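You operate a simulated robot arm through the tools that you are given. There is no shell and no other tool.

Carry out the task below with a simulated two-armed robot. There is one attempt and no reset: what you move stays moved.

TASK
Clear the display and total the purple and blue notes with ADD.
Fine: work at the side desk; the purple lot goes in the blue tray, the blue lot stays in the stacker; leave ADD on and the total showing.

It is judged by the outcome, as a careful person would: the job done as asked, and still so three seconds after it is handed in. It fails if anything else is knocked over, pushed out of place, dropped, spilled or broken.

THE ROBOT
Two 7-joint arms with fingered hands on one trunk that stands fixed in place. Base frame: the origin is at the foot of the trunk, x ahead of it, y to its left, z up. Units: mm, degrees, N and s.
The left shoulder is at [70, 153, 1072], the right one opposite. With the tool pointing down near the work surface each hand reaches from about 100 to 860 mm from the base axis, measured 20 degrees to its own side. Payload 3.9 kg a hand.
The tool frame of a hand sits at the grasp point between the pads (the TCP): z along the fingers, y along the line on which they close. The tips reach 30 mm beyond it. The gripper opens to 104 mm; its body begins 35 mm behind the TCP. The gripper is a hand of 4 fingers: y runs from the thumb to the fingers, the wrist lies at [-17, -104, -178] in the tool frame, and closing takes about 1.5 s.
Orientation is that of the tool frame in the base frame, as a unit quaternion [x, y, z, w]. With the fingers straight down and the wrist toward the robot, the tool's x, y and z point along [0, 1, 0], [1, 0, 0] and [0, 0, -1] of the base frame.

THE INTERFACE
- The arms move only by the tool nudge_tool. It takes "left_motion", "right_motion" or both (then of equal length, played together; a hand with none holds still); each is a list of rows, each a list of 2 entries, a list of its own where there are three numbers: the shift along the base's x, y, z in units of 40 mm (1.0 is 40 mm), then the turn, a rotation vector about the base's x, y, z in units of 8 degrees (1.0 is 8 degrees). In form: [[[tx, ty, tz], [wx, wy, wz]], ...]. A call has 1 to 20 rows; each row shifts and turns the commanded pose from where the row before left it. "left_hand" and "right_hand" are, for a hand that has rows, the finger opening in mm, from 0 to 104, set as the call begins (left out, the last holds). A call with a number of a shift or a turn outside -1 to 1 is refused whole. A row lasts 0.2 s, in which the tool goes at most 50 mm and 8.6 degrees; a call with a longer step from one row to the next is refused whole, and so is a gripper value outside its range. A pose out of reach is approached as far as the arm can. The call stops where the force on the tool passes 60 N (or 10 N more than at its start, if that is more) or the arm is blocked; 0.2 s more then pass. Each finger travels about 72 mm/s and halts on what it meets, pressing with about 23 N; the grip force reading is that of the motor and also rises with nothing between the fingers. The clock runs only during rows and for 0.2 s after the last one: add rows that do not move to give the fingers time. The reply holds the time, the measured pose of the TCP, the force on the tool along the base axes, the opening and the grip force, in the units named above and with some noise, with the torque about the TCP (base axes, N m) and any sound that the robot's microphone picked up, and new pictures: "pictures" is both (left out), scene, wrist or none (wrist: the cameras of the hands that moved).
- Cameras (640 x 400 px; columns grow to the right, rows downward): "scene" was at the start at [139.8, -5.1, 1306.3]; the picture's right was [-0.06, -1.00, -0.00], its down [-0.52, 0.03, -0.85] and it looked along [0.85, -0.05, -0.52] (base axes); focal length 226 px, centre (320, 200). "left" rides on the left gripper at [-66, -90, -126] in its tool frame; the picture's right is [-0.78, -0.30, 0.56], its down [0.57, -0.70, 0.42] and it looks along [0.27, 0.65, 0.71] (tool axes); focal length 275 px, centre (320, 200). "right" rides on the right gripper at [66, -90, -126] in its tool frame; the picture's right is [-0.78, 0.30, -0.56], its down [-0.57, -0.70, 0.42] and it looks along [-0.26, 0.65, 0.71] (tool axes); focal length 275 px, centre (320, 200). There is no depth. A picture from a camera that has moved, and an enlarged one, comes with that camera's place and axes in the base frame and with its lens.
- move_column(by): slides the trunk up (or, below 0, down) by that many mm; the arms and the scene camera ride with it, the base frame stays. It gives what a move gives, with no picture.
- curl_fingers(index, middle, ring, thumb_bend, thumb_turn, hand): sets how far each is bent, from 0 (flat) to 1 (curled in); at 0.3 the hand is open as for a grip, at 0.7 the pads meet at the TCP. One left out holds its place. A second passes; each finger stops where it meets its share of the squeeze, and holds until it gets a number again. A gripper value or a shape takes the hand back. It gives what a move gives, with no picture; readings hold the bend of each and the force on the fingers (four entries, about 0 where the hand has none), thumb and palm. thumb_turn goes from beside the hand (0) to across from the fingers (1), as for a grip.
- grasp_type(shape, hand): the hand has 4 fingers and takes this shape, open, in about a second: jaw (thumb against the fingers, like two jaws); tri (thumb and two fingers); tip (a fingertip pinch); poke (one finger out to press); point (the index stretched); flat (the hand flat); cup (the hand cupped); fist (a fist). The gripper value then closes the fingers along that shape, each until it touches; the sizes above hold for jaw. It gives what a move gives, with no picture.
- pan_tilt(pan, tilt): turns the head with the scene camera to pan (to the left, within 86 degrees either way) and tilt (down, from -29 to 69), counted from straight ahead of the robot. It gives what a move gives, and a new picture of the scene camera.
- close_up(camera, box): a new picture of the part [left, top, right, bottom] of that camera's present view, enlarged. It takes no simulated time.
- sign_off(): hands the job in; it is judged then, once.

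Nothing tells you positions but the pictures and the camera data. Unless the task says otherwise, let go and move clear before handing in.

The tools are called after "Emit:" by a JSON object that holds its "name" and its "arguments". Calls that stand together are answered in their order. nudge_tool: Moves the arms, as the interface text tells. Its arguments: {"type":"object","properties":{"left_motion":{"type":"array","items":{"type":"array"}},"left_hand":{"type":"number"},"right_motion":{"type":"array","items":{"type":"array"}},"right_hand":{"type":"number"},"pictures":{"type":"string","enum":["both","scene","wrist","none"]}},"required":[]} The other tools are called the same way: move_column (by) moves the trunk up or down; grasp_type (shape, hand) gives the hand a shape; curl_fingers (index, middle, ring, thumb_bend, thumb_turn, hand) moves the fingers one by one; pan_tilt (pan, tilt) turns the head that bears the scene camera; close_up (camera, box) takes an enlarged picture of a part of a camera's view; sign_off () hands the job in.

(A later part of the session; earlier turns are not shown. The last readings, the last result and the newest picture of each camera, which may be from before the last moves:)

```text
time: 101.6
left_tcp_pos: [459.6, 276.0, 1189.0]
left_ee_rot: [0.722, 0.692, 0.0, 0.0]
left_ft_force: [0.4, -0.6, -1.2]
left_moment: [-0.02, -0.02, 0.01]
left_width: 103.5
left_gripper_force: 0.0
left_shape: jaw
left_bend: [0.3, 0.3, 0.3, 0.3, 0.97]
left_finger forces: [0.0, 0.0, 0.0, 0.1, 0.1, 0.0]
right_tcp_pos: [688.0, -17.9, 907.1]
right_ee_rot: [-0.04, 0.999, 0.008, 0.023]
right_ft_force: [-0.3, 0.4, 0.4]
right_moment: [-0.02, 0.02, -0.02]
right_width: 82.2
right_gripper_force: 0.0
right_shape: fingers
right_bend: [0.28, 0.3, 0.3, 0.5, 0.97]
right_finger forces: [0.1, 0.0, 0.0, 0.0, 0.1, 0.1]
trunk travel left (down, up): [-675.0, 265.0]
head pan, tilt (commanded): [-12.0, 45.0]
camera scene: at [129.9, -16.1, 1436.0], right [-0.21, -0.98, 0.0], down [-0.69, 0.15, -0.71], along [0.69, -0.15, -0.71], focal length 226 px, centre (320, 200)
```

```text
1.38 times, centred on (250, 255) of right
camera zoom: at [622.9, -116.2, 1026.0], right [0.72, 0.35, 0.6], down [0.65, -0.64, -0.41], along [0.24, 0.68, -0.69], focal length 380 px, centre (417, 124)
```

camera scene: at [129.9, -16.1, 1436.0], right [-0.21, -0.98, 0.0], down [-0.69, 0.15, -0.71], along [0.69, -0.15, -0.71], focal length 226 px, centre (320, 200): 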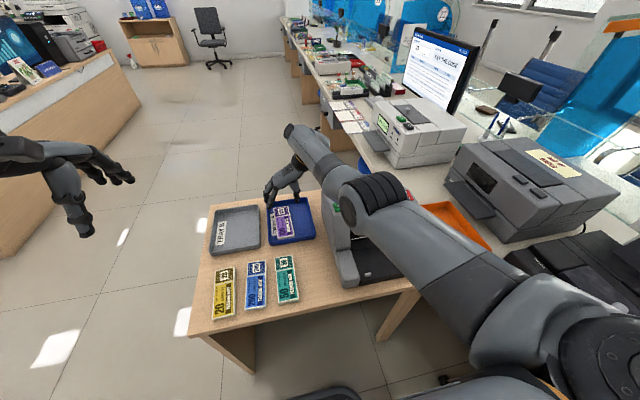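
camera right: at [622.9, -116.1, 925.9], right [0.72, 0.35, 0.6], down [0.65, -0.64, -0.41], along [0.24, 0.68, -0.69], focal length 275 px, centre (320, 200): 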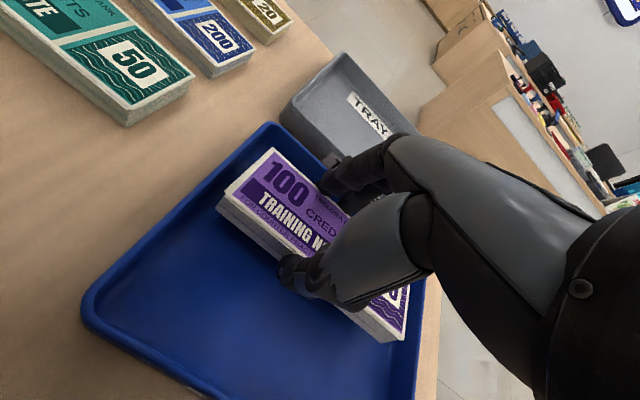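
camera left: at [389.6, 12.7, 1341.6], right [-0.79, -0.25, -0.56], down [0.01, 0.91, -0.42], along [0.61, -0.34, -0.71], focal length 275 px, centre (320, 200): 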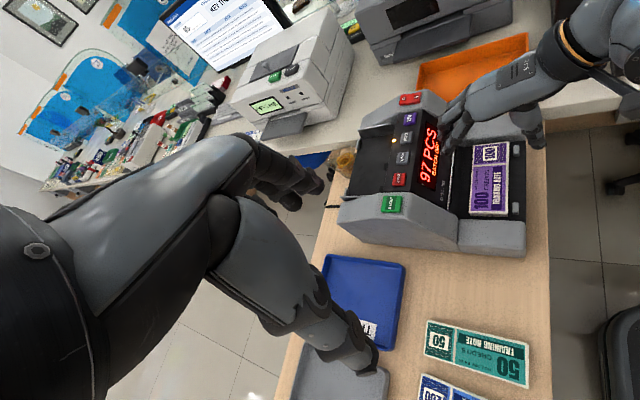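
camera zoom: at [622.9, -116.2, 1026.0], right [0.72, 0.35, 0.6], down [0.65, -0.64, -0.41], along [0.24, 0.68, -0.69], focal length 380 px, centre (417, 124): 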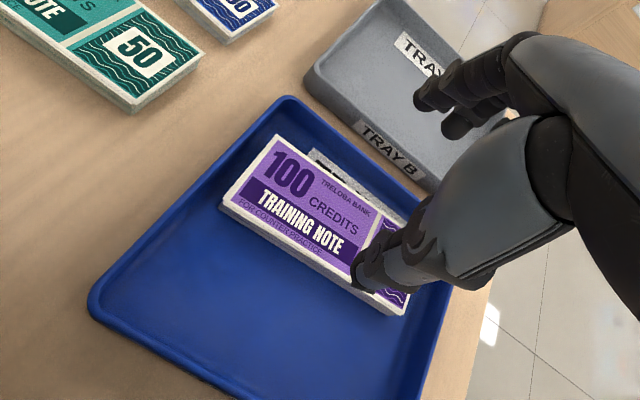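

Purple lies flat in the blue tray. Next is blue: I will take the right hand above it with the jaw reopened, and shift the left hand farther out.

Emit:
{"name": "nudge_tool", "arguments": {"right_motion": [[[0, 0, 0.9], [0, 0, 0]], [[-0.5, 0.2, 0.9], [0, 0, 0]], [[-0.9, 0.5, 0.3], [0, 0, 0]], [[-0.9, 0.5, 0], [0, 0, 0]], [[-0.9, 0.5, 0], [0, 0, 0]], [[-0.9, 0.5, 0], [0, 0, 0]], [[-0.8, 0.5, 0], [0, 0, 0]], [[-0.7, 0.5, 0], [0, 0, 0]], [[0, 0, 0], [0, 0, 0]]], "left_motion": [[[0, 0.5, 0], [0, 0, 0]], [[0, 0.5, 0], [0, 0, 0]], [[0, 0.5, 0], [0, 0, 0]], [[0, 0.5, 0], [0, 0, 0]], [[0, 0.5, 0], [0, 0, 0]], [[0, 0, 0], [0, 0, 0]], [[0, 0, 0], [0, 0, 0]], [[0, 0, 0], [0, 0, 0]], [[0, 0, 0], [0, 0, 0]]], "pictures": "none"}}

Emit:
{"name": "grasp_type", "arguments": {"shape": "jaw", "hand": "right"}}

Emit:
{"name": "close_up", "arguments": {"camera": "right", "box": [0, 100, 440, 400]}}

Emit:
{"name": "close_up", "arguments": {"camera": "scene", "box": [200, 150, 440, 330]}}

```text
time: 103.6
left_tcp_pos: [457.4, 374.6, 1189.1]
left_ee_rot: [0.721, 0.693, 0.0, 0.0]
left_ft_force: [0.3, 0.2, 0.7]
left_moment: [0.0, -0.02, 0.03]
left_width: 104.0
left_gripper_force: 0.0
left_shape: jaw
left_bend: [0.3, 0.3, 0.3, 0.3, 0.97]
left_finger forces: [0.0, 0.0, 0.0, 0.1, 0.1, 0.0]
right_tcp_pos: [688.4, -19.9, 932.7]
right_ee_rot: [-0.038, 0.999, 0.009, 0.025]
right_ft_force: [0.3, 0.0, 0.2]
right_moment: [0.04, -0.03, -0.02]
right_width: 82.2
right_gripper_force: 0.0
right_shape: fingers
right_bend: [0.28, 0.3, 0.3, 0.5, 0.97]
right_finger forces: [0.1, 0.0, 0.0, 0.0, 0.0, 0.0]
right hand out of reach, approached as far as the arm can: row 1, 2, 3, 4, 5, 6, 7, 8
trunk travel left (down, up): [-675.0, 265.0]
head pan, tilt (commanded): [-12.0, 45.0]
```

```text
time: 104.5
left_tcp_pos: [458.9, 375.4, 1188.4]
left_ee_rot: [0.721, 0.693, 0.0, 0.0]
left_ft_force: [-0.1, 0.0, 0.0]
left_moment: [0.01, 0.0, -0.01]
left_width: 104.0
left_gripper_force: 0.0
left_shape: jaw
left_bend: [0.3, 0.3, 0.3, 0.3, 0.97]
left_finger forces: [0.0, 0.0, 0.0, 0.1, 0.0, 0.0]
right_tcp_pos: [689.0, -19.1, 933.5]
right_ee_rot: [-0.038, 0.999, 0.008, 0.024]
right_ft_force: [0.3, 0.2, 0.1]
right_moment: [0.01, 0.02, -0.03]
right_width: 103.8
right_gripper_force: 0.0
right_shape: jaw
right_bend: [0.3, 0.3, 0.3, 0.3, 0.97]
right_finger forces: [0.1, 0.0, 0.0, 0.1, 0.0, 0.0]
trunk travel left (down, up): [-675.0, 265.0]
head pan, tilt (commanded): [-12.0, 45.0]
```

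```text
1.33 times, centred on (220, 250) of right
camera zoom: at [623.6, -117.2, 1052.3], right [0.72, 0.34, 0.6], down [0.65, -0.65, -0.41], along [0.25, 0.68, -0.69], focal length 367 px, centre (453, 133)
```

zoom: 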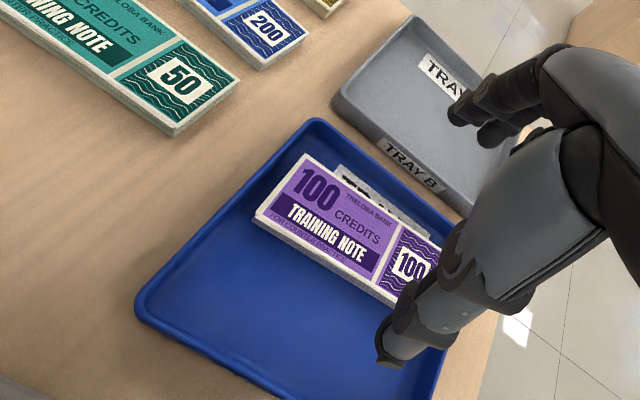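

```text
2.22 times, centred on (320, 240) of scene
camera zoom: at [129.8, -16.0, 1436.0], right [-0.21, -0.98, 0.0], down [-0.69, 0.15, -0.71], along [0.69, -0.15, -0.71], focal length 501 px, centre (320, 111)
```

zoom: 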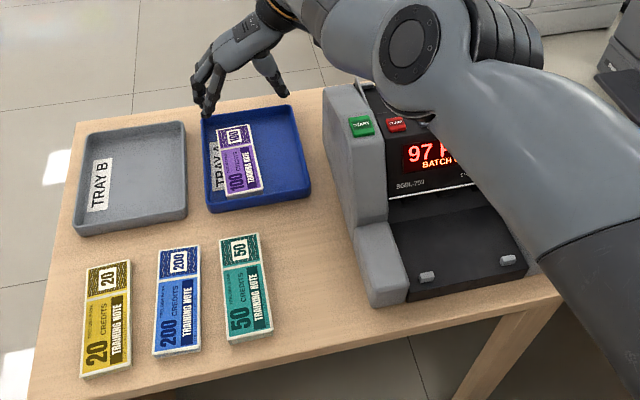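

The arm did not follow because it was at full stretch. I will retract it gently toward the robot first.

Emit:
{"name": "nudge_tool", "arguments": {"right_motion": [[[-0.3, 0, 0], [0, 0, 0]], [[-0.4, 0, 0], [0, 0, 0]], [[-0.5, 0, 0], [0, 0, 0]], [[-0.5, 0, 0], [0, 0, 0]], [[0, 0, 0], [0, 0, 0]]], "pictures": "none"}}

```text
time: 105.7
left_tcp_pos: [457.8, 374.9, 1189.6]
left_ee_rot: [0.721, 0.692, 0.0, 0.0]
left_ft_force: [0.3, 0.2, -0.3]
left_moment: [-0.02, 0.02, 0.01]
left_width: 103.8
left_gripper_force: 0.0
left_shape: jaw
left_bend: [0.3, 0.3, 0.3, 0.3, 0.97]
left_finger forces: [0.0, 0.0, 0.0, 0.0, 0.0, 0.0]
right_tcp_pos: [689.9, -20.5, 933.5]
right_ee_rot: [-0.038, 0.999, 0.009, 0.025]
right_ft_force: [0.0, 1.1, 0.0]
right_moment: [-0.01, 0.02, 0.01]
right_width: 103.7
right_gripper_force: 0.0
right_shape: jaw
right_bend: [0.3, 0.3, 0.3, 0.3, 0.97]
right_finger forces: [0.1, 0.1, 0.0, 0.0, 0.0, 0.0]
right hand out of reach, approached as far as the arm can: row 1, 2, 3, 4
trunk travel left (down, up): [-675.0, 265.0]
head pan, tilt (commanded): [-12.0, 45.0]
```

Emit:
{"name": "nudge_tool", "arguments": {"right_motion": [[[0, 0, 0], [0, 0, -0.8]], [[0, 0, 0], [0, 0, -0.9]], [[-0.3, 0, 0], [0, 0, -0.9]], [[-0.5, 0, 0.2], [0, 0, -0.9]], [[-0.5, 0, 0.2], [0, 0, 0]], [[0, 0, 0], [0, 0, 0]]], "pictures": "none"}}

```text
time: 107.1
left_tcp_pos: [458.8, 375.1, 1188.9]
left_ee_rot: [0.722, 0.692, 0.0, 0.0]
left_ft_force: [1.3, -0.3, -0.3]
left_moment: [0.02, 0.0, 0.0]
left_width: 103.8
left_gripper_force: 0.1
left_shape: jaw
left_bend: [0.3, 0.3, 0.3, 0.3, 0.97]
left_finger forces: [0.1, 0.0, 0.0, 0.1, 0.1, 0.1]
right_tcp_pos: [688.1, -20.2, 933.2]
right_ee_rot: [-0.038, 0.999, 0.009, 0.025]
right_ft_force: [0.1, 0.8, -0.8]
right_moment: [-0.01, -0.03, 0.02]
right_width: 103.8
right_gripper_force: 0.0
right_shape: jaw
right_bend: [0.3, 0.3, 0.3, 0.3, 0.97]
right_finger forces: [0.0, 0.0, 0.0, 0.0, 0.0, 0.1]
right hand out of reach, approached as far as the arm can: row 1, 2, 3, 4, 5
trunk travel left (down, up): [-675.0, 265.0]
head pan, tilt (commanded): [-12.0, 45.0]
```

Emit:
{"name": "nudge_tool", "arguments": {"right_motion": [[[0, -0.3, 0], [0, 0, 0]], [[0, -0.3, 0], [0, 0, 0]], [[0, 0, 0], [0, 0, 0]]], "pictures": "none"}}

Emit:
{"name": "nudge_tool", "arguments": {"right_motion": [[[0, 0, -0.3], [0, 0, 0]], [[-0.2, 0, -0.3], [0, 0, 0]], [[0, 0, 0], [0, 0, 0]]], "pictures": "scene"}}

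```text
time: 107.9
left_tcp_pos: [458.6, 375.3, 1189.1]
left_ee_rot: [0.721, 0.693, 0.0, 0.001]
left_ft_force: [0.1, 0.6, -1.0]
left_moment: [0.01, 0.01, 0.01]
left_width: 103.7
left_gripper_force: 0.1
left_shape: jaw
left_bend: [0.3, 0.3, 0.3, 0.3, 0.97]
left_finger forces: [0.0, 0.0, 0.0, 0.0, 0.0, 0.0]
right_tcp_pos: [689.9, -36.3, 933.3]
right_ee_rot: [-0.038, 0.999, 0.009, 0.024]
right_ft_force: [0.3, 0.1, 0.1]
right_moment: [0.06, -0.02, 0.03]
right_width: 104.0
right_gripper_force: 0.0
right_shape: jaw
right_bend: [0.3, 0.3, 0.3, 0.3, 0.97]
right_finger forces: [0.0, 0.0, 0.1, 0.0, 0.0, 0.0]
right hand out of reach, approached as far as the arm can: row 1
trunk travel left (down, up): [-675.0, 265.0]
head pan, tilt (commanded): [-12.0, 45.0]
```

```text
time: 108.7
left_tcp_pos: [458.1, 374.6, 1188.9]
left_ee_rot: [0.721, 0.693, -0.001, -0.001]
left_ft_force: [-0.1, 0.1, 0.2]
left_moment: [0.02, -0.01, 0.04]
left_width: 103.8
left_gripper_force: 0.0
left_shape: jaw
left_bend: [0.3, 0.3, 0.3, 0.3, 0.97]
left_finger forces: [0.0, 0.0, 0.0, 0.1, 0.1, 0.0]
right_tcp_pos: [680.7, -37.3, 908.2]
right_ee_rot: [-0.038, 0.999, 0.008, 0.024]
right_ft_force: [-0.2, 0.5, 0.0]
right_moment: [-0.01, 0.03, -0.01]
right_width: 103.7
right_gripper_force: 0.1
right_shape: jaw
right_bend: [0.3, 0.3, 0.3, 0.3, 0.97]
right_finger forces: [0.0, 0.1, 0.0, 0.1, 0.1, 0.0]
trunk travel left (down, up): [-675.0, 265.0]
head pan, tilt (commanded): [-12.0, 45.0]
camera scene: at [129.7, -16.7, 1436.0], right [-0.21, -0.98, 0.0], down [-0.69, 0.15, -0.71], along [0.69, -0.15, -0.71], focal length 226 px, centre (320, 200)
```

scene: 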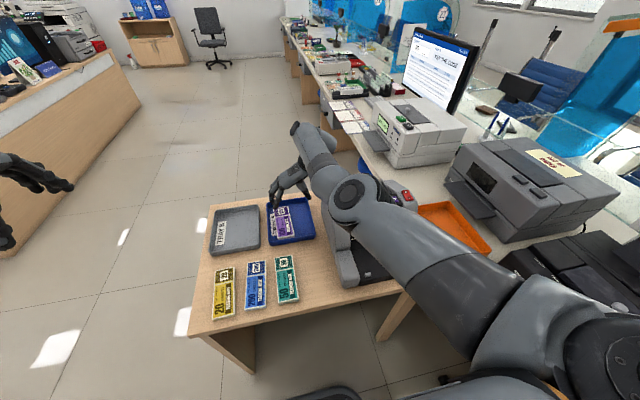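

The arm is moving again. I will retrace my earlier path backward, to about (600,-67,980).

Emit:
{"name": "nudge_tool", "arguments": {"right_motion": [[[-0.3, -0.1, 0], [0, 0, -0.1]], [[-0.4, -0.1, 0.1], [0, 0, -0.1]], [[-0.5, -0.2, 0.4], [0, 0, -0.1]], [[-0.5, -0.2, 0.6], [0, 0, -0.1]], [[-0.5, -0.2, 0.6], [0, 0, 0]], [[0, 0, 0], [0, 0, 0]]], "pictures": "scene"}}

```text
time: 110.3
left_tcp_pos: [458.1, 373.9, 1188.9]
left_ee_rot: [0.721, 0.692, 0.0, 0.0]
left_ft_force: [0.0, -0.9, 0.6]
left_moment: [0.03, -0.04, 0.0]
left_width: 103.5
left_gripper_force: 0.1
left_shape: jaw
left_bend: [0.3, 0.3, 0.3, 0.3, 0.97]
left_finger forces: [0.0, 0.0, 0.0, 0.1, 0.0, 0.0]
right_tcp_pos: [613.6, -126.2, 983.6]
right_ee_rot: [0.026, 0.999, -0.02, 0.039]
right_ft_force: [-0.4, -0.5, -0.5]
right_moment: [0.0, -0.02, 0.05]
right_width: 103.7
right_gripper_force: 0.1
right_shape: jaw
right_bend: [0.3, 0.3, 0.3, 0.3, 0.97]
right_finger forces: [0.0, 0.0, 0.0, 0.0, 0.1, 0.0]
right hand out of reach, approached as far as the arm can: row 5
trunk travel left (down, up): [-675.0, 265.0]
head pan, tilt (commanded): [-12.0, 45.0]
stopped in row 6 (right hand): the arm was blocked; the commanded pose is now the measured one
camera scene: at [129.5, -17.0, 1436.1], right [-0.21, -0.98, 0.0], down [-0.69, 0.15, -0.71], along [0.69, -0.15, -0.71], focal length 226 px, centre (320, 200)
```

scene: 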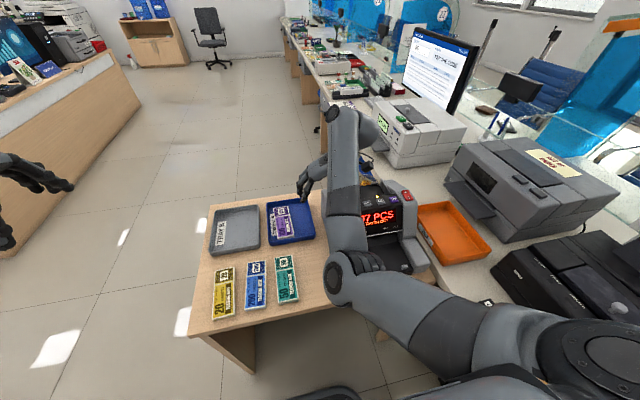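

The arm was blocked with the elbow on the left side of the counter. I must check it has not pushed anything.

Emit:
{"name": "close_up", "arguments": {"camera": "scene", "box": [270, 90, 450, 320]}}

Emit:
{"name": "close_up", "arguments": {"camera": "right", "box": [0, 0, 640, 400]}}

```text
1.74 times, centred on (360, 205) of scene
camera zoom: at [129.5, -17.0, 1436.1], right [-0.21, -0.98, 0.0], down [-0.69, 0.15, -0.71], along [0.69, -0.15, -0.71], focal length 392 px, centre (250, 191)
```

zoom: 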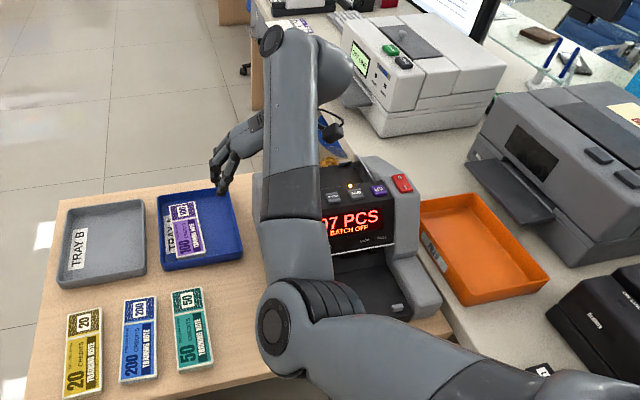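

```text
1.00 times, centred on (320, 200) of right (not enlarged: the box is as wide or as high as the picture)
camera zoom: at [532.8, -207.3, 1105.4], right [0.74, 0.28, 0.61], down [0.57, -0.75, -0.35], along [0.35, 0.6, -0.71], focal length 275 px, centre (320, 200)
```

zoom: 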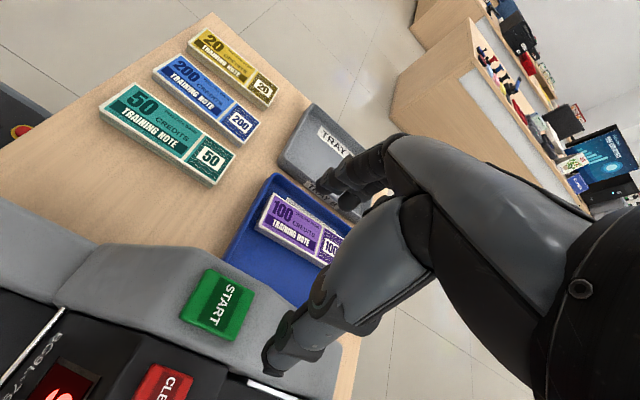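

The elbow is in front of the desk at about z=1015 and nothing is touched. I will rise a little, then move left toward blue in modest steps.

Emit:
{"name": "nudge_tool", "arguments": {"right_motion": [[[0, 0, 0.5], [0, 0, 0]], [[0, 0, 0.6], [0, 0, 0]], [[0, 0.1, 0.4], [0, 0, 0]], [[0, 0, 0], [0, 0, 0]]], "pictures": "scene"}}

```text
time: 111.5
left_tcp_pos: [459.4, 375.4, 1188.1]
left_ee_rot: [0.721, 0.693, 0.0, 0.0]
left_ft_force: [-0.6, -0.6, 0.5]
left_moment: [-0.01, 0.03, 0.0]
left_width: 103.6
left_gripper_force: 0.1
left_shape: jaw
left_bend: [0.3, 0.3, 0.3, 0.3, 0.97]
left_finger forces: [0.1, 0.1, 0.0, 0.0, 0.0, 0.0]
right_tcp_pos: [641.2, -173.6, 1048.3]
right_ee_rot: [0.071, 0.995, -0.039, 0.051]
right_ft_force: [-0.1, -0.1, -0.1]
right_moment: [-0.03, -0.02, 0.0]
right_width: 104.1
right_gripper_force: 0.1
right_shape: jaw
right_bend: [0.3, 0.3, 0.3, 0.3, 0.97]
right_finger forces: [0.1, 0.0, 0.1, 0.1, 0.0, 0.0]
right hand out of reach, approached as far as the arm can: row 1, 2, 3
trunk travel left (down, up): [-675.0, 265.0]
head pan, tilt (commanded): [-12.0, 45.0]
stopped in row 4 (right hand): the arm was blocked; the commanded pose is now the measured one
camera scene: at [129.7, -16.0, 1436.1], right [-0.21, -0.98, 0.0], down [-0.69, 0.15, -0.71], along [0.69, -0.15, -0.71], focal length 226 px, centre (320, 200)
```

scene: 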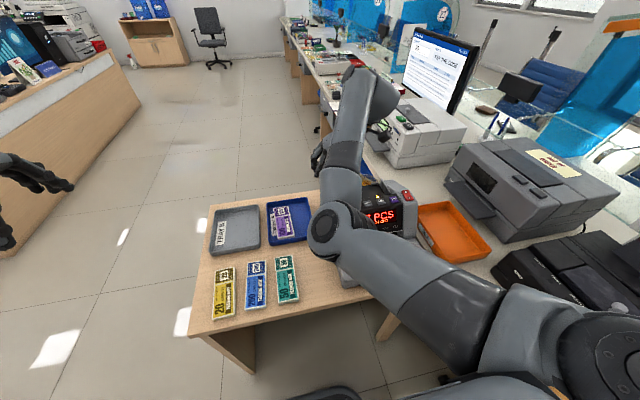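

The solver is struggling in this arm pose. I will turn the hand back toward its natural orientation while retreating toward the right, where the arm works well.

Emit:
{"name": "nudge_tool", "arguments": {"right_motion": [[[-0.1, -0.2, 0.2], [0, 0, -0.8]], [[-0.1, -0.2, 0.2], [0, 0, -0.9]], [[-0.1, -0.2, 0.2], [0, 0, -0.9]], [[-0.1, -0.2, 0.2], [0, 0, -0.9]], [[-0.1, -0.2, 0.2], [0, 0, -0.9]], [[-0.1, -0.2, 0.2], [0, 0, -0.9]], [[0, 0, 0], [0, 0, 0]]], "pictures": "scene"}}

```text
time: 113.1
left_tcp_pos: [458.9, 374.5, 1189.9]
left_ee_rot: [0.721, 0.693, 0.0, 0.0]
left_ft_force: [0.3, 0.1, 0.1]
left_moment: [0.03, -0.02, 0.01]
left_width: 103.8
left_gripper_force: 0.1
left_shape: jaw
left_bend: [0.3, 0.3, 0.3, 0.3, 0.97]
left_finger forces: [0.0, 0.0, 0.0, 0.0, 0.0, 0.1]
right_tcp_pos: [616.4, -229.5, 1101.0]
right_ee_rot: [0.432, 0.899, -0.054, 0.038]
right_ft_force: [-0.2, 0.2, -0.2]
right_moment: [-0.03, -0.01, 0.0]
right_width: 104.1
right_gripper_force: 0.1
right_shape: jaw
right_bend: [0.3, 0.3, 0.3, 0.3, 0.97]
right_finger forces: [0.0, 0.0, 0.0, 0.0, 0.0, 0.0]
trunk travel left (down, up): [-675.0, 265.0]
head pan, tilt (commanded): [-12.0, 45.0]
camera scene: at [129.9, -16.1, 1436.0], right [-0.21, -0.98, 0.0], down [-0.69, 0.15, -0.71], along [0.69, -0.15, -0.71], focal length 226 px, centre (320, 200)
```

scene: 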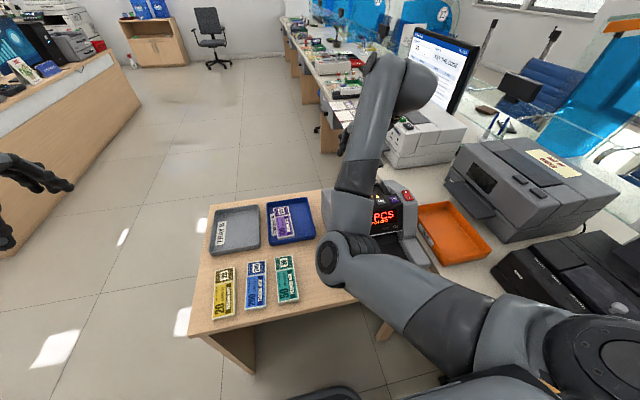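

The arm responds properly again. I will continue back to the natural start pose for this arm and level the hand.

Emit:
{"name": "nudge_tool", "arguments": {"right_motion": [[[-0.48, -0.42, 0.36], [0.156, 0.026, -0.81]], [[-0.48, -0.42, 0.36], [0.156, 0.026, -0.81]], [[-0.48, -0.42, 0.36], [0.156, 0.026, -0.81]], [[-0.48, -0.42, 0.36], [0.156, 0.026, -0.81]], [[-0.48, -0.42, 0.36], [0.156, 0.026, -0.81]], [[-0.48, -0.42, 0.36], [0.156, 0.026, -0.81]], [[0, 0, 0], [0, 0, 0]]], "pictures": "scene"}}

```text
time: 114.9
left_tcp_pos: [457.8, 374.7, 1189.4]
left_ee_rot: [0.721, 0.693, 0.0, 0.0]
left_ft_force: [1.0, 0.5, 0.7]
left_moment: [0.01, -0.03, -0.02]
left_width: 104.1
left_gripper_force: 0.0
left_shape: jaw
left_bend: [0.3, 0.3, 0.3, 0.3, 0.97]
left_finger forces: [0.0, 0.0, 0.0, 0.0, 0.1, 0.0]
right_tcp_pos: [491.7, -352.8, 1193.4]
right_ee_rot: [0.729, 0.684, -0.008, -0.011]
right_ft_force: [-0.3, 1.0, -0.1]
right_moment: [0.04, 0.02, 0.02]
right_width: 103.9
right_gripper_force: 0.0
right_shape: jaw
right_bend: [0.3, 0.3, 0.3, 0.3, 0.97]
right_finger forces: [0.1, 0.1, 0.1, 0.0, 0.0, 0.0]
trunk travel left (down, up): [-675.0, 265.0]
head pan, tilt (commanded): [-12.0, 45.0]
stopped in row 7 (right hand): the arm was blocked; the commanded pose is now the measured one
camera scene: at [129.8, -16.4, 1436.0], right [-0.21, -0.98, 0.0], down [-0.69, 0.15, -0.71], along [0.69, -0.15, -0.71], focal length 226 px, centre (320, 200)
```

scene: 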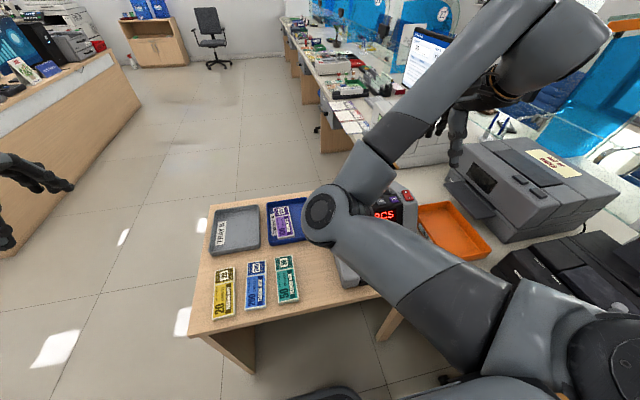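

The elbow has ended up on the inboard side. I will move to the pose equal to the start pose relative to the trunk and see whether the elbow settles back.

Emit:
{"name": "nudge_tool", "arguments": {"right_motion": [[[0.05, 0.07, 0.5], [0.03, 0.03, 0.13]], [[0.05, 0.07, 0.7], [0.03, 0.03, 0.13]], [[0.05, 0.07, 0.8], [0.03, 0.03, 0.13]], [[0.05, 0.07, 0.8], [0, 0, 0]], [[0.05, 0.07, 0.8], [0, 0, 0]], [[0, 0, 0], [0, 0, 0]], [[0, 0, 0], [0, 0, 0]], [[0, 0, 0], [0, 0, 0]], [[0, 0, 0], [0, 0, 0]]], "pictures": "scene"}}

```text
time: 116.9
left_tcp_pos: [458.1, 375.4, 1190.6]
left_ee_rot: [0.721, 0.693, 0.0, 0.0]
left_ft_force: [0.1, 0.9, -0.4]
left_moment: [0.0, 0.03, -0.03]
left_width: 104.0
left_gripper_force: 0.1
left_shape: jaw
left_bend: [0.3, 0.3, 0.3, 0.3, 0.97]
left_finger forces: [0.0, 0.0, 0.0, 0.0, 0.0, 0.0]
right_tcp_pos: [501.3, -341.8, 1332.0]
right_ee_rot: [0.713, 0.701, -0.011, -0.024]
right_ft_force: [-0.5, 0.8, 0.0]
right_moment: [0.01, 0.02, 0.01]
right_width: 104.0
right_gripper_force: 0.1
right_shape: jaw
right_bend: [0.3, 0.3, 0.3, 0.3, 0.97]
right_finger forces: [0.0, 0.0, 0.0, 0.0, 0.0, 0.1]
trunk travel left (down, up): [-675.0, 265.0]
head pan, tilt (commanded): [-12.0, 45.0]
camera scene: at [129.9, -16.2, 1436.0], right [-0.21, -0.98, 0.0], down [-0.69, 0.15, -0.71], along [0.69, -0.15, -0.71], focal length 226 px, centre (320, 200)
```

scene: 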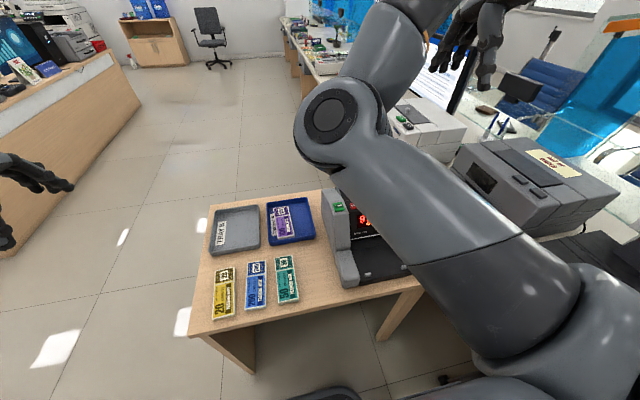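

The elbow is still inboard. I will stretch the arm forward at a safe height, well above the counter, so it can re-bend the other way as it comes back.

Emit:
{"name": "nudge_tool", "arguments": {"right_motion": [[[0.8, 0.2, -0.4], [0, 0, 0]], [[0.9, 0.3, -0.5], [0, 0, 0]], [[0.9, 0.3, -0.5], [0, 0, 0]], [[0.9, 0.3, -0.5], [0, 0, 0]], [[0.9, 0.3, -0.4], [0, 0, 0]], [[0.9, 0.3, -0.3], [0, 0, 0]], [[0.9, 0.3, -0.3], [0, 0, 0]], [[0, 0, 0], [0, 0, 0]]], "pictures": "scene"}}

```text
time: 118.7
left_tcp_pos: [458.5, 375.4, 1189.2]
left_ee_rot: [0.721, 0.693, 0.0, 0.0]
left_ft_force: [0.2, 0.5, 0.3]
left_moment: [-0.03, -0.01, 0.0]
left_width: 103.7
left_gripper_force: 0.1
left_shape: jaw
left_bend: [0.3, 0.3, 0.3, 0.3, 0.97]
left_finger forces: [0.0, 0.0, 0.0, 0.0, 0.0, 0.1]
right_tcp_pos: [750.4, -256.6, 1221.0]
right_ee_rot: [0.709, 0.705, -0.008, -0.02]
right_ft_force: [-0.2, -1.2, -0.7]
right_moment: [0.04, -0.01, -0.01]
right_width: 104.3
right_gripper_force: 0.1
right_shape: jaw
right_bend: [0.3, 0.3, 0.3, 0.3, 0.97]
right_finger forces: [0.1, 0.0, 0.0, 0.1, 0.0, 0.1]
trunk travel left (down, up): [-675.0, 265.0]
head pan, tilt (commanded): [-12.0, 45.0]
camera scene: at [129.2, -16.2, 1436.1], right [-0.21, -0.98, 0.0], down [-0.69, 0.15, -0.71], along [0.69, -0.15, -0.71], focal length 226 px, centre (320, 200)
```

scene: 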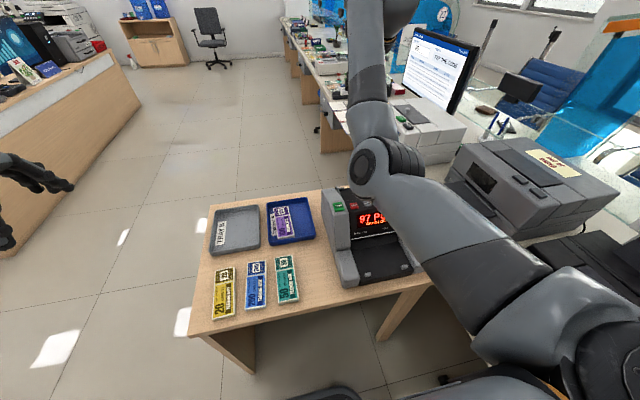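

Emit:
{"name": "nudge_tool", "arguments": {"right_motion": [[[0.5, 0.3, -0.2], [0, 0, 0]], [[0.5, 0.3, -0.2], [0, 0, 0]], [[0.4, 0.3, -0.2], [0, 0, 0]], [[0.3, 0.3, -0.1], [0, 0, 0]], [[0, 0, 0], [0, 0, 0]]], "pictures": "scene"}}

```text
time: 119.9
left_tcp_pos: [458.3, 374.5, 1190.0]
left_ee_rot: [0.721, 0.693, 0.0, -0.001]
left_ft_force: [-0.2, -0.5, 0.0]
left_moment: [-0.01, 0.03, 0.0]
left_width: 104.1
left_gripper_force: 0.0
left_shape: jaw
left_bend: [0.3, 0.3, 0.3, 0.3, 0.97]
left_finger forces: [0.0, 0.1, 0.0, 0.0, 0.0, 0.1]
right_tcp_pos: [806.0, -219.0, 1195.4]
right_ee_rot: [0.709, 0.705, -0.009, -0.02]
right_ft_force: [-0.2, -0.5, 0.5]
right_moment: [0.0, 0.01, -0.02]
right_width: 104.2
right_gripper_force: 0.0
right_shape: jaw
right_bend: [0.3, 0.3, 0.3, 0.3, 0.97]
right_finger forces: [0.0, 0.0, 0.1, 0.1, 0.0, 0.0]
right hand out of reach, approached as far as the arm can: row 4
trunk travel left (down, up): [-675.0, 265.0]
head pan, tilt (commanded): [-12.0, 45.0]
camera scene: at [129.8, -16.2, 1436.0], right [-0.21, -0.98, 0.0], down [-0.69, 0.15, -0.71], along [0.69, -0.15, -0.71], focal length 226 px, centre (320, 200)
```

scene: 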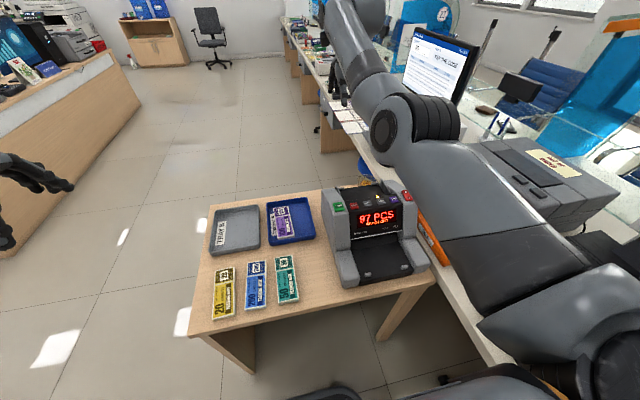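

The arm is nearly straight now. I will come back while moving left so the elbow bends outward.

Emit:
{"name": "nudge_tool", "arguments": {"right_motion": [[[-0.2, 0.5, 0], [0, 0, 0]], [[-0.3, 0.6, 0], [0, 0, 0]], [[-0.5, 0.6, -0.2], [0, 0, 0]], [[-0.6, 0.5, -0.3], [0, 0, 0]], [[-0.6, 0.4, -0.3], [0, 0, 0]], [[0, 0, 0], [0, 0, 0]]], "pictures": "scene"}}

```text
time: 121.3
left_tcp_pos: [457.9, 373.8, 1188.3]
left_ee_rot: [0.721, 0.693, 0.0, 0.0]
left_ft_force: [-0.9, -0.3, -0.3]
left_moment: [0.03, 0.02, 0.04]
left_width: 103.6
left_gripper_force: 0.1
left_shape: jaw
left_bend: [0.3, 0.3, 0.3, 0.3, 0.97]
left_finger forces: [0.0, 0.0, 0.1, 0.1, 0.0, 0.0]
right_tcp_pos: [720.7, -115.5, 1164.8]
right_ee_rot: [0.708, 0.706, -0.009, -0.019]
right_ft_force: [-0.6, -0.3, 0.0]
right_moment: [0.01, -0.02, 0.01]
right_width: 104.0
right_gripper_force: 0.0
right_shape: jaw
right_bend: [0.3, 0.3, 0.3, 0.3, 0.97]
right_finger forces: [0.1, 0.0, 0.0, 0.0, 0.0, 0.0]
trunk travel left (down, up): [-675.0, 265.0]
head pan, tilt (commanded): [-12.0, 45.0]
camera scene: at [130.1, -16.5, 1436.0], right [-0.21, -0.98, 0.0], down [-0.69, 0.15, -0.71], along [0.69, -0.15, -0.71], focal length 226 px, centre (320, 200)
```

scene: 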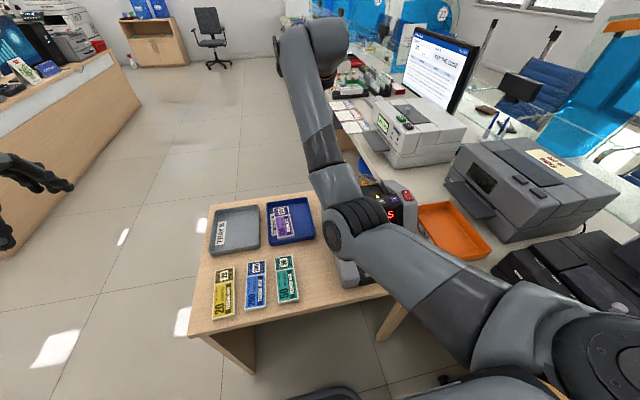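

Emit:
{"name": "nudge_tool", "arguments": {"right_motion": [[[-0.6, 0.4, -0.3], [0, 0, 0]], [[-0.7, 0.3, -0.3], [0, 0, 0]], [[-0.7, 0.3, -0.3], [0, 0, 0]], [[-0.7, 0.2, -0.3], [0, 0, 0]], [[-0.7, 0, -0.3], [0, 0, 0]], [[0, 0, 0], [0, 0, 0]]], "pictures": "scene"}}

```text
time: 122.9
left_tcp_pos: [458.3, 374.9, 1189.7]
left_ee_rot: [0.72, 0.694, 0.0, 0.0]
left_ft_force: [-0.4, 0.2, 0.0]
left_moment: [0.0, -0.01, 0.01]
left_width: 103.8
left_gripper_force: 0.1
left_shape: jaw
left_bend: [0.3, 0.3, 0.3, 0.3, 0.97]
left_finger forces: [0.0, 0.1, 0.0, 0.1, 0.1, 0.1]
right_tcp_pos: [597.4, -121.4, 1114.3]
right_ee_rot: [0.738, 0.674, -0.026, 0.028]
right_ft_force: [0.0, 0.0, -0.7]
right_moment: [0.03, 0.02, 0.03]
right_width: 104.0
right_gripper_force: 0.0
right_shape: jaw
right_bend: [0.3, 0.3, 0.3, 0.3, 0.97]
right_finger forces: [0.0, 0.0, 0.0, 0.1, 0.1, 0.0]
trunk travel left (down, up): [-675.0, 265.0]
head pan, tilt (commanded): [-12.0, 45.0]
stopped in row 6 (right hand): the arm was blocked; the commanded pose is now the measured one
camera scene: at [129.9, -16.4, 1436.0], right [-0.21, -0.98, 0.0], down [-0.69, 0.15, -0.71], along [0.69, -0.15, -0.71], focal length 226 px, centre (320, 200)
```

scene: 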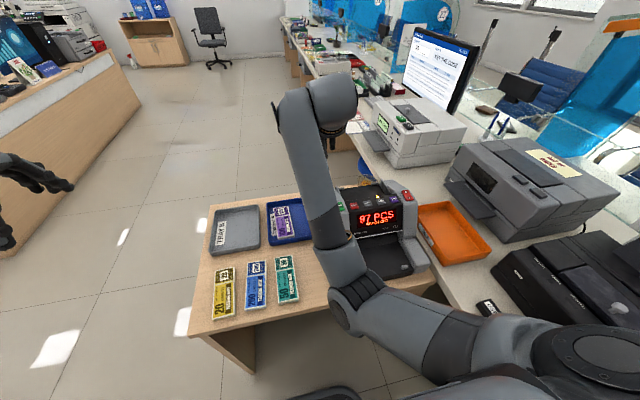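

The elbow now hangs low with the forearm pointing up, which is an awkward pose. I will raise the trunk so the hand works well below the shoulder and the elbow can open outward.

Emit:
{"name": "move_column", "arguments": {"by": 200}}

Emit:
{"name": "nudge_tool", "arguments": {"right_motion": [[[0, -0.3, -0.6], [0, 0, 0]], [[0, -0.3, -0.8], [0, 0, 0]], [[0, -0.3, -0.8], [0, 0, 0]], [[0, -0.3, -0.8], [0, 0, 0]], [[0, -0.3, -0.8], [0, 0, 0]], [[0, 0, -0.8], [0, 0, 0]], [[0, 0, 0], [0, 0, 0]]], "pictures": "scene"}}

```text
time: 125.1
left_tcp_pos: [458.6, 375.8, 1388.9]
left_ee_rot: [0.722, 0.692, -0.001, 0.001]
left_ft_force: [-0.5, 0.2, -0.1]
left_moment: [0.04, -0.04, -0.01]
left_width: 103.9
left_gripper_force: 0.0
left_shape: jaw
left_bend: [0.3, 0.3, 0.3, 0.3, 0.97]
left_finger forces: [0.1, 0.0, 0.1, 0.0, 0.0, 0.1]
right_tcp_pos: [598.0, -121.5, 1313.3]
right_ee_rot: [0.739, 0.673, -0.027, 0.027]
right_ft_force: [0.2, -0.1, -0.3]
right_moment: [-0.01, 0.02, -0.02]
right_width: 104.0
right_gripper_force: 0.1
right_shape: jaw
right_bend: [0.3, 0.3, 0.3, 0.3, 0.97]
right_finger forces: [0.1, 0.0, 0.0, 0.0, 0.1, 0.0]
trunk travel left (down, up): [-875.0, 65.0]
head pan, tilt (commanded): [-12.0, 45.0]
```

```text
time: 126.9
left_tcp_pos: [458.5, 375.5, 1389.5]
left_ee_rot: [0.721, 0.693, -0.002, 0.001]
left_ft_force: [0.3, 0.1, -0.1]
left_moment: [-0.03, -0.06, 0.01]
left_width: 103.8
left_gripper_force: 0.0
left_shape: jaw
left_bend: [0.3, 0.3, 0.3, 0.3, 0.97]
left_finger forces: [0.1, 0.0, 0.0, 0.0, 0.0, 0.0]
right_tcp_pos: [606.4, -208.1, 1143.4]
right_ee_rot: [0.743, 0.666, -0.036, 0.06]
right_ft_force: [0.1, -0.7, 0.2]
right_moment: [0.02, 0.01, -0.02]
right_width: 103.7
right_gripper_force: 0.1
right_shape: jaw
right_bend: [0.3, 0.3, 0.3, 0.3, 0.97]
right_finger forces: [0.0, 0.0, 0.1, 0.0, 0.1, 0.1]
trunk travel left (down, up): [-875.0, 65.0]
head pan, tilt (commanded): [-12.0, 45.0]
stopped in row 7 (right hand): the arm was blocked; the commanded pose is now the measured one
camera scene: at [129.6, -16.1, 1636.1], right [-0.21, -0.98, 0.0], down [-0.69, 0.15, -0.71], along [0.69, -0.15, -0.71], focal length 226 px, centre (320, 200)
```

scene: 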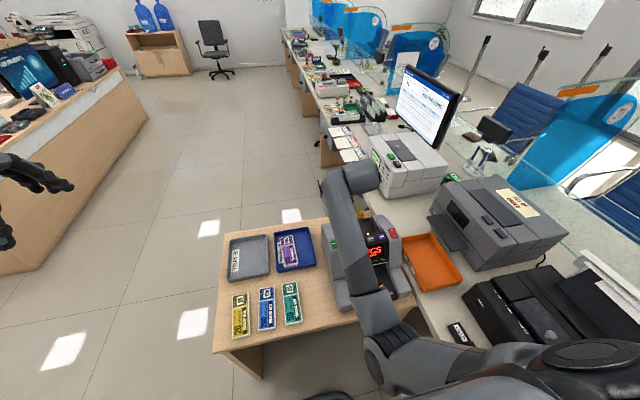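

The arm keeps being limited in this pose, so the elbow needs to swing outward. I will straighten the arm forward again and roll it slightly there, where shoulder and wrist share the roll.

Emit:
{"name": "nudge_tool", "arguments": {"right_motion": [[[0.6, 0, 0.2], [0, 0, 0]], [[0.8, 0, 0], [0, 0, 0]], [[0.8, 0, -0.2], [0, 0, 0]], [[0.8, 0.1, -0.2], [0, 0, 0]], [[0.8, 0.1, -0.3], [0, 0, 0]], [[0.6, 0.1, -0.3], [0, 0, 0]], [[0, 0, 0], [0, 0, 0]]], "pictures": "scene"}}

```text
time: 128.5
left_tcp_pos: [457.9, 376.7, 1389.1]
left_ee_rot: [0.72, 0.694, -0.001, 0.001]
left_ft_force: [-0.2, -0.5, -0.1]
left_moment: [-0.01, 0.01, 0.0]
left_width: 104.1
left_gripper_force: 0.0
left_shape: jaw
left_bend: [0.3, 0.3, 0.3, 0.3, 0.97]
left_finger forces: [0.0, 0.0, 0.0, 0.1, 0.0, 0.0]
right_tcp_pos: [781.5, -195.0, 1109.1]
right_ee_rot: [0.742, 0.667, -0.035, 0.059]
right_ft_force: [0.2, 0.4, 0.8]
right_moment: [-0.01, -0.01, 0.0]
right_width: 104.2
right_gripper_force: 0.1
right_shape: jaw
right_bend: [0.3, 0.3, 0.3, 0.3, 0.97]
right_finger forces: [0.0, 0.0, 0.0, 0.0, 0.0, 0.1]
trunk travel left (down, up): [-875.0, 65.0]
head pan, tilt (commanded): [-12.0, 45.0]
camera scene: at [129.1, -16.0, 1636.1], right [-0.21, -0.98, 0.0], down [-0.69, 0.15, -0.71], along [0.69, -0.15, -0.71], focal length 226 px, centre (320, 200)
```

scene: 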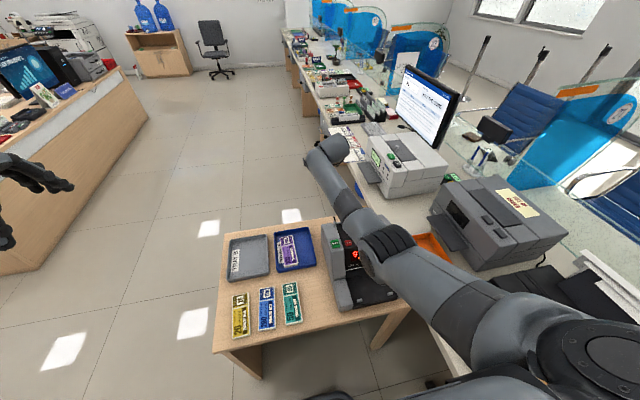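

Emit:
{"name": "nudge_tool", "arguments": {"right_motion": [[[0.1, 0, 0], [-0.85, 0.08, 0.19]], [[0.1, 0, 0], [-0.85, 0.08, 0.19]], [[0, 0, 0], [-0.85, 0.08, 0.19]], [[0, 0, 0], [-0.85, 0.08, 0.19]], [[0, 0, 0], [-0.85, 0.08, 0.19]], [[0, 0, 0], [-0.85, 0.08, 0.19]], [[0, 0, 0], [0, 0, 0]]], "pictures": "scene"}}

```text
time: 130.1
left_tcp_pos: [457.7, 375.0, 1389.8]
left_ee_rot: [0.721, 0.693, 0.0, -0.001]
left_ft_force: [-0.1, -1.0, 0.2]
left_moment: [0.01, 0.0, 0.0]
left_width: 104.1
left_gripper_force: 0.1
left_shape: jaw
left_bend: [0.3, 0.3, 0.3, 0.3, 0.97]
left_finger forces: [0.0, 0.0, 0.0, 0.0, 0.0, 0.0]
right_tcp_pos: [790.1, -192.3, 1112.2]
right_ee_rot: [0.627, 0.672, -0.271, 0.285]
right_ft_force: [0.3, 0.1, 0.5]
right_moment: [0.01, 0.0, -0.01]
right_width: 103.8
right_gripper_force: 0.0
right_shape: jaw
right_bend: [0.3, 0.3, 0.3, 0.3, 0.97]
right_finger forces: [0.1, 0.0, 0.1, 0.0, 0.0, 0.1]
right hand out of reach, approached as far as the arm can: row 6
trunk travel left (down, up): [-875.0, 65.0]
head pan, tilt (commanded): [-12.0, 45.0]
camera scene: at [129.8, -16.8, 1636.0], right [-0.21, -0.98, 0.0], down [-0.69, 0.15, -0.71], along [0.69, -0.15, -0.71], focal length 226 px, centre (320, 200)
```

scene: 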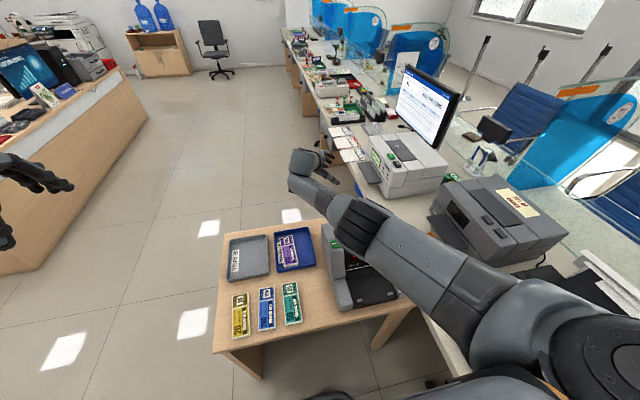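

The elbow has rolled so that it should now bend outward. I will retract and then turn the hand back to pointing down.

Emit:
{"name": "nudge_tool", "arguments": {"right_motion": [[[-0.4, 0, 0], [0, 0, 0]], [[-0.6, 0, 0], [0, 0, 0]], [[-0.6, 0, 0], [0, 0, 0]], [[-0.6, 0, 0], [0, 0, 0]], [[-0.6, 0, 0], [0, 0, 0]], [[0, 0, 0], [0, 0, 0]]], "pictures": "scene"}}

```text
time: 131.5
left_tcp_pos: [459.3, 374.8, 1388.6]
left_ee_rot: [0.721, 0.693, 0.0, 0.001]
left_ft_force: [-0.3, 0.7, -0.2]
left_moment: [-0.01, -0.03, 0.06]
left_width: 103.7
left_gripper_force: 0.1
left_shape: jaw
left_bend: [0.3, 0.3, 0.3, 0.3, 0.97]
left_finger forces: [0.0, 0.0, 0.1, 0.1, 0.0, 0.1]
right_tcp_pos: [676.3, -191.4, 1109.3]
right_ee_rot: [0.62, 0.669, -0.286, 0.295]
right_ft_force: [-0.7, 0.0, 0.5]
right_moment: [0.0, 0.02, -0.01]
right_width: 103.8
right_gripper_force: 0.1
right_shape: jaw
right_bend: [0.3, 0.3, 0.3, 0.3, 0.97]
right_finger forces: [0.0, 0.0, 0.1, 0.0, 0.1, 0.0]
trunk travel left (down, up): [-875.0, 65.0]
head pan, tilt (commanded): [-12.0, 45.0]
camera scene: at [130.0, -16.1, 1636.0], right [-0.21, -0.98, 0.0], down [-0.69, 0.15, -0.71], along [0.69, -0.15, -0.71], focal length 226 px, centre (320, 200)
```

scene: 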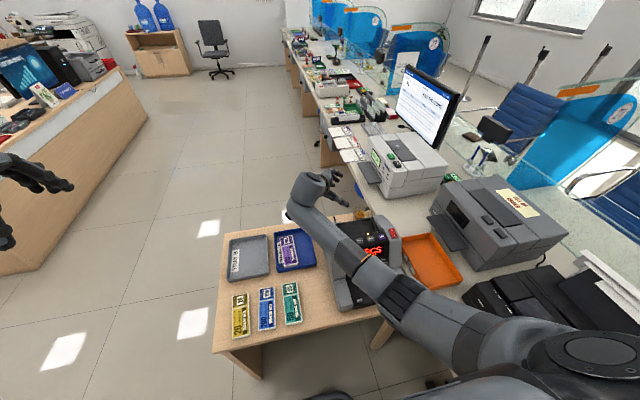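

The elbow is now low and on the outboard side. I will turn the hand back down.

Emit:
{"name": "nudge_tool", "arguments": {"right_motion": [[[0, 0, 0], [0.85, -0.08, -0.19]], [[0, 0, 0], [0.85, -0.08, -0.19]], [[0, 0, 0], [0.85, -0.08, -0.19]], [[0, 0, 0], [0.85, -0.08, -0.19]], [[0, 0, 0], [0.85, -0.08, -0.19]], [[0, 0, 0], [0.6, -0.08, -0.19]], [[0, 0, 0], [0, 0, 0]]], "pictures": "scene"}}

```text
time: 133.1
left_tcp_pos: [458.1, 375.2, 1388.6]
left_ee_rot: [0.721, 0.693, -0.001, 0.001]
left_ft_force: [-0.5, 0.7, 0.3]
left_moment: [-0.02, -0.03, -0.01]
left_width: 104.2
left_gripper_force: 0.0
left_shape: jaw
left_bend: [0.3, 0.3, 0.3, 0.3, 0.97]
left_finger forces: [0.0, 0.1, 0.0, 0.0, 0.1, 0.0]
right_tcp_pos: [677.9, -191.7, 1111.9]
right_ee_rot: [0.741, 0.666, -0.048, 0.071]
right_ft_force: [0.6, -0.1, 0.5]
right_moment: [0.01, -0.01, -0.01]
right_width: 104.0
right_gripper_force: 0.0
right_shape: jaw
right_bend: [0.3, 0.3, 0.3, 0.3, 0.97]
right_finger forces: [0.1, 0.1, 0.1, 0.0, 0.0, 0.0]
trunk travel left (down, up): [-875.0, 65.0]
head pan, tilt (commanded): [-12.0, 45.0]
camera scene: at [129.8, -16.0, 1636.0], right [-0.21, -0.98, 0.0], down [-0.69, 0.15, -0.71], along [0.69, -0.15, -0.71], focal length 226 px, centre (320, 200)
```

scene: 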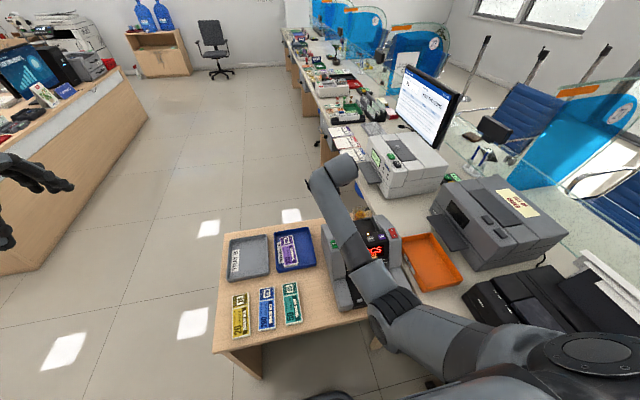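

Emit:
{"name": "nudge_tool", "arguments": {"right_motion": [[[0, 0, 0], [0.6, 0.08, 0.38]], [[0, 0, 0], [0.6, 0.08, 0.38]], [[-0.5, -0.5, 0], [0, 0, 0]], [[-0.6, -0.6, 0], [0, 0, 0]], [[-0.6, -0.6, 0], [0, 0, 0]], [[-0.6, -0.6, 0], [0, 0, 0]], [[0, 0, 0], [0, 0, 0]]], "pictures": "scene"}}

```text
time: 134.7
left_tcp_pos: [457.2, 376.2, 1388.4]
left_ee_rot: [0.721, 0.693, 0.0, 0.0]
left_ft_force: [0.0, -0.5, 0.8]
left_moment: [-0.01, -0.02, 0.0]
left_width: 103.9
left_gripper_force: 0.2
left_shape: jaw
left_bend: [0.3, 0.3, 0.3, 0.3, 0.97]
left_finger forces: [0.0, 0.1, 0.0, 0.0, 0.0, 0.1]
right_tcp_pos: [585.6, -284.1, 1113.0]
right_ee_rot: [0.707, 0.707, 0.004, 0.004]
right_ft_force: [-0.2, -0.6, -0.3]
right_moment: [0.06, -0.01, 0.01]
right_width: 104.3
right_gripper_force: 0.0
right_shape: jaw
right_bend: [0.3, 0.3, 0.3, 0.3, 0.97]
right_finger forces: [0.0, 0.0, 0.0, 0.0, 0.0, 0.1]
trunk travel left (down, up): [-875.0, 65.0]
head pan, tilt (commanded): [-12.0, 45.0]
camera scene: at [129.9, -16.0, 1636.0], right [-0.21, -0.98, 0.0], down [-0.69, 0.15, -0.71], along [0.69, -0.15, -0.71], focal length 226 px, centre (320, 200)
```

scene: 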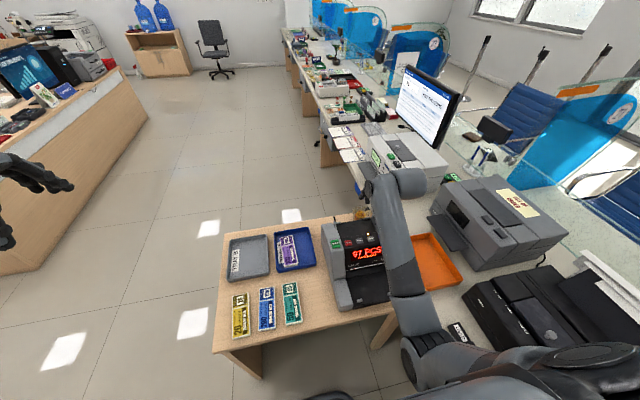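

The arm follows correctly again and the hand is level. I will now turn toward blue in the same way that worked for purple, checking on the way.

Emit:
{"name": "nudge_tool", "arguments": {"right_motion": [[[-0.135, 0.467, -0.1], [0, 0, 0.9375]], [[-0.135, 0.467, -0.1], [0, 0, 0.9375]], [[-0.135, 0.467, -0.1], [0, 0, 0.9375]], [[-0.135, 0.467, -0.1], [0, 0, 0.9375]], [[-0.135, 0.467, -0.1], [0, 0, 0.9375]], [[-0.135, 0.467, -0.1], [0, 0, 0.9375]], [[-0.135, 0.467, -0.1], [0, 0, 0.9375]], [[-0.135, 0.467, -0.1], [0, 0, 0.9375]], [[-0.135, 0.467, -0.1], [0, 0, 0.9375]], [[-0.135, 0.467, -0.1], [0, 0, 0.9375]], [[-0.135, 0.467, -0.1], [0, 0, 0.9375]], [[-0.135, 0.467, -0.1], [0, 0, 0.9375]], [[0, 0, 0], [0, 0, 0]]], "pictures": "scene"}}

```text
time: 137.5
left_tcp_pos: [458.2, 376.1, 1389.2]
left_ee_rot: [0.721, 0.693, -0.001, 0.0]
left_ft_force: [0.5, -0.3, -0.3]
left_moment: [0.02, 0.0, -0.01]
left_width: 104.0
left_gripper_force: 0.0
left_shape: jaw
left_bend: [0.3, 0.3, 0.3, 0.3, 0.97]
left_finger forces: [0.1, 0.1, 0.0, 0.1, 0.1, 0.0]
right_tcp_pos: [521.2, -59.8, 1064.3]
right_ee_rot: [0.0, 1.0, 0.005, 0.0]
right_ft_force: [0.0, 0.5, 0.1]
right_moment: [0.0, -0.01, 0.01]
right_width: 104.2
right_gripper_force: 0.1
right_shape: jaw
right_bend: [0.3, 0.3, 0.3, 0.3, 0.97]
right_finger forces: [0.1, 0.0, 0.0, 0.0, 0.1, 0.0]
trunk travel left (down, up): [-875.0, 65.0]
head pan, tilt (commanded): [-12.0, 45.0]
camera scene: at [129.6, -16.2, 1636.1], right [-0.21, -0.98, 0.0], down [-0.69, 0.15, -0.71], along [0.69, -0.15, -0.71], focal length 226 px, centre (320, 200)
```

scene: 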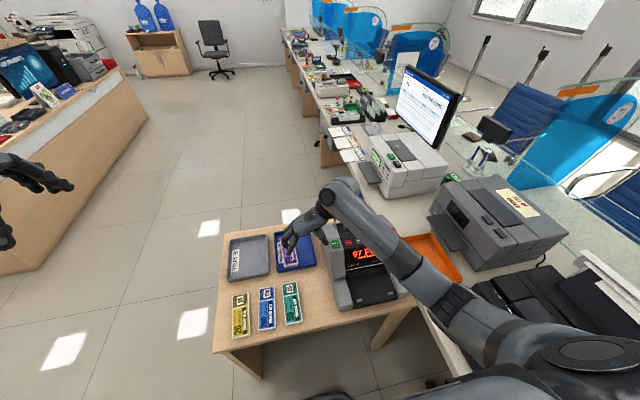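

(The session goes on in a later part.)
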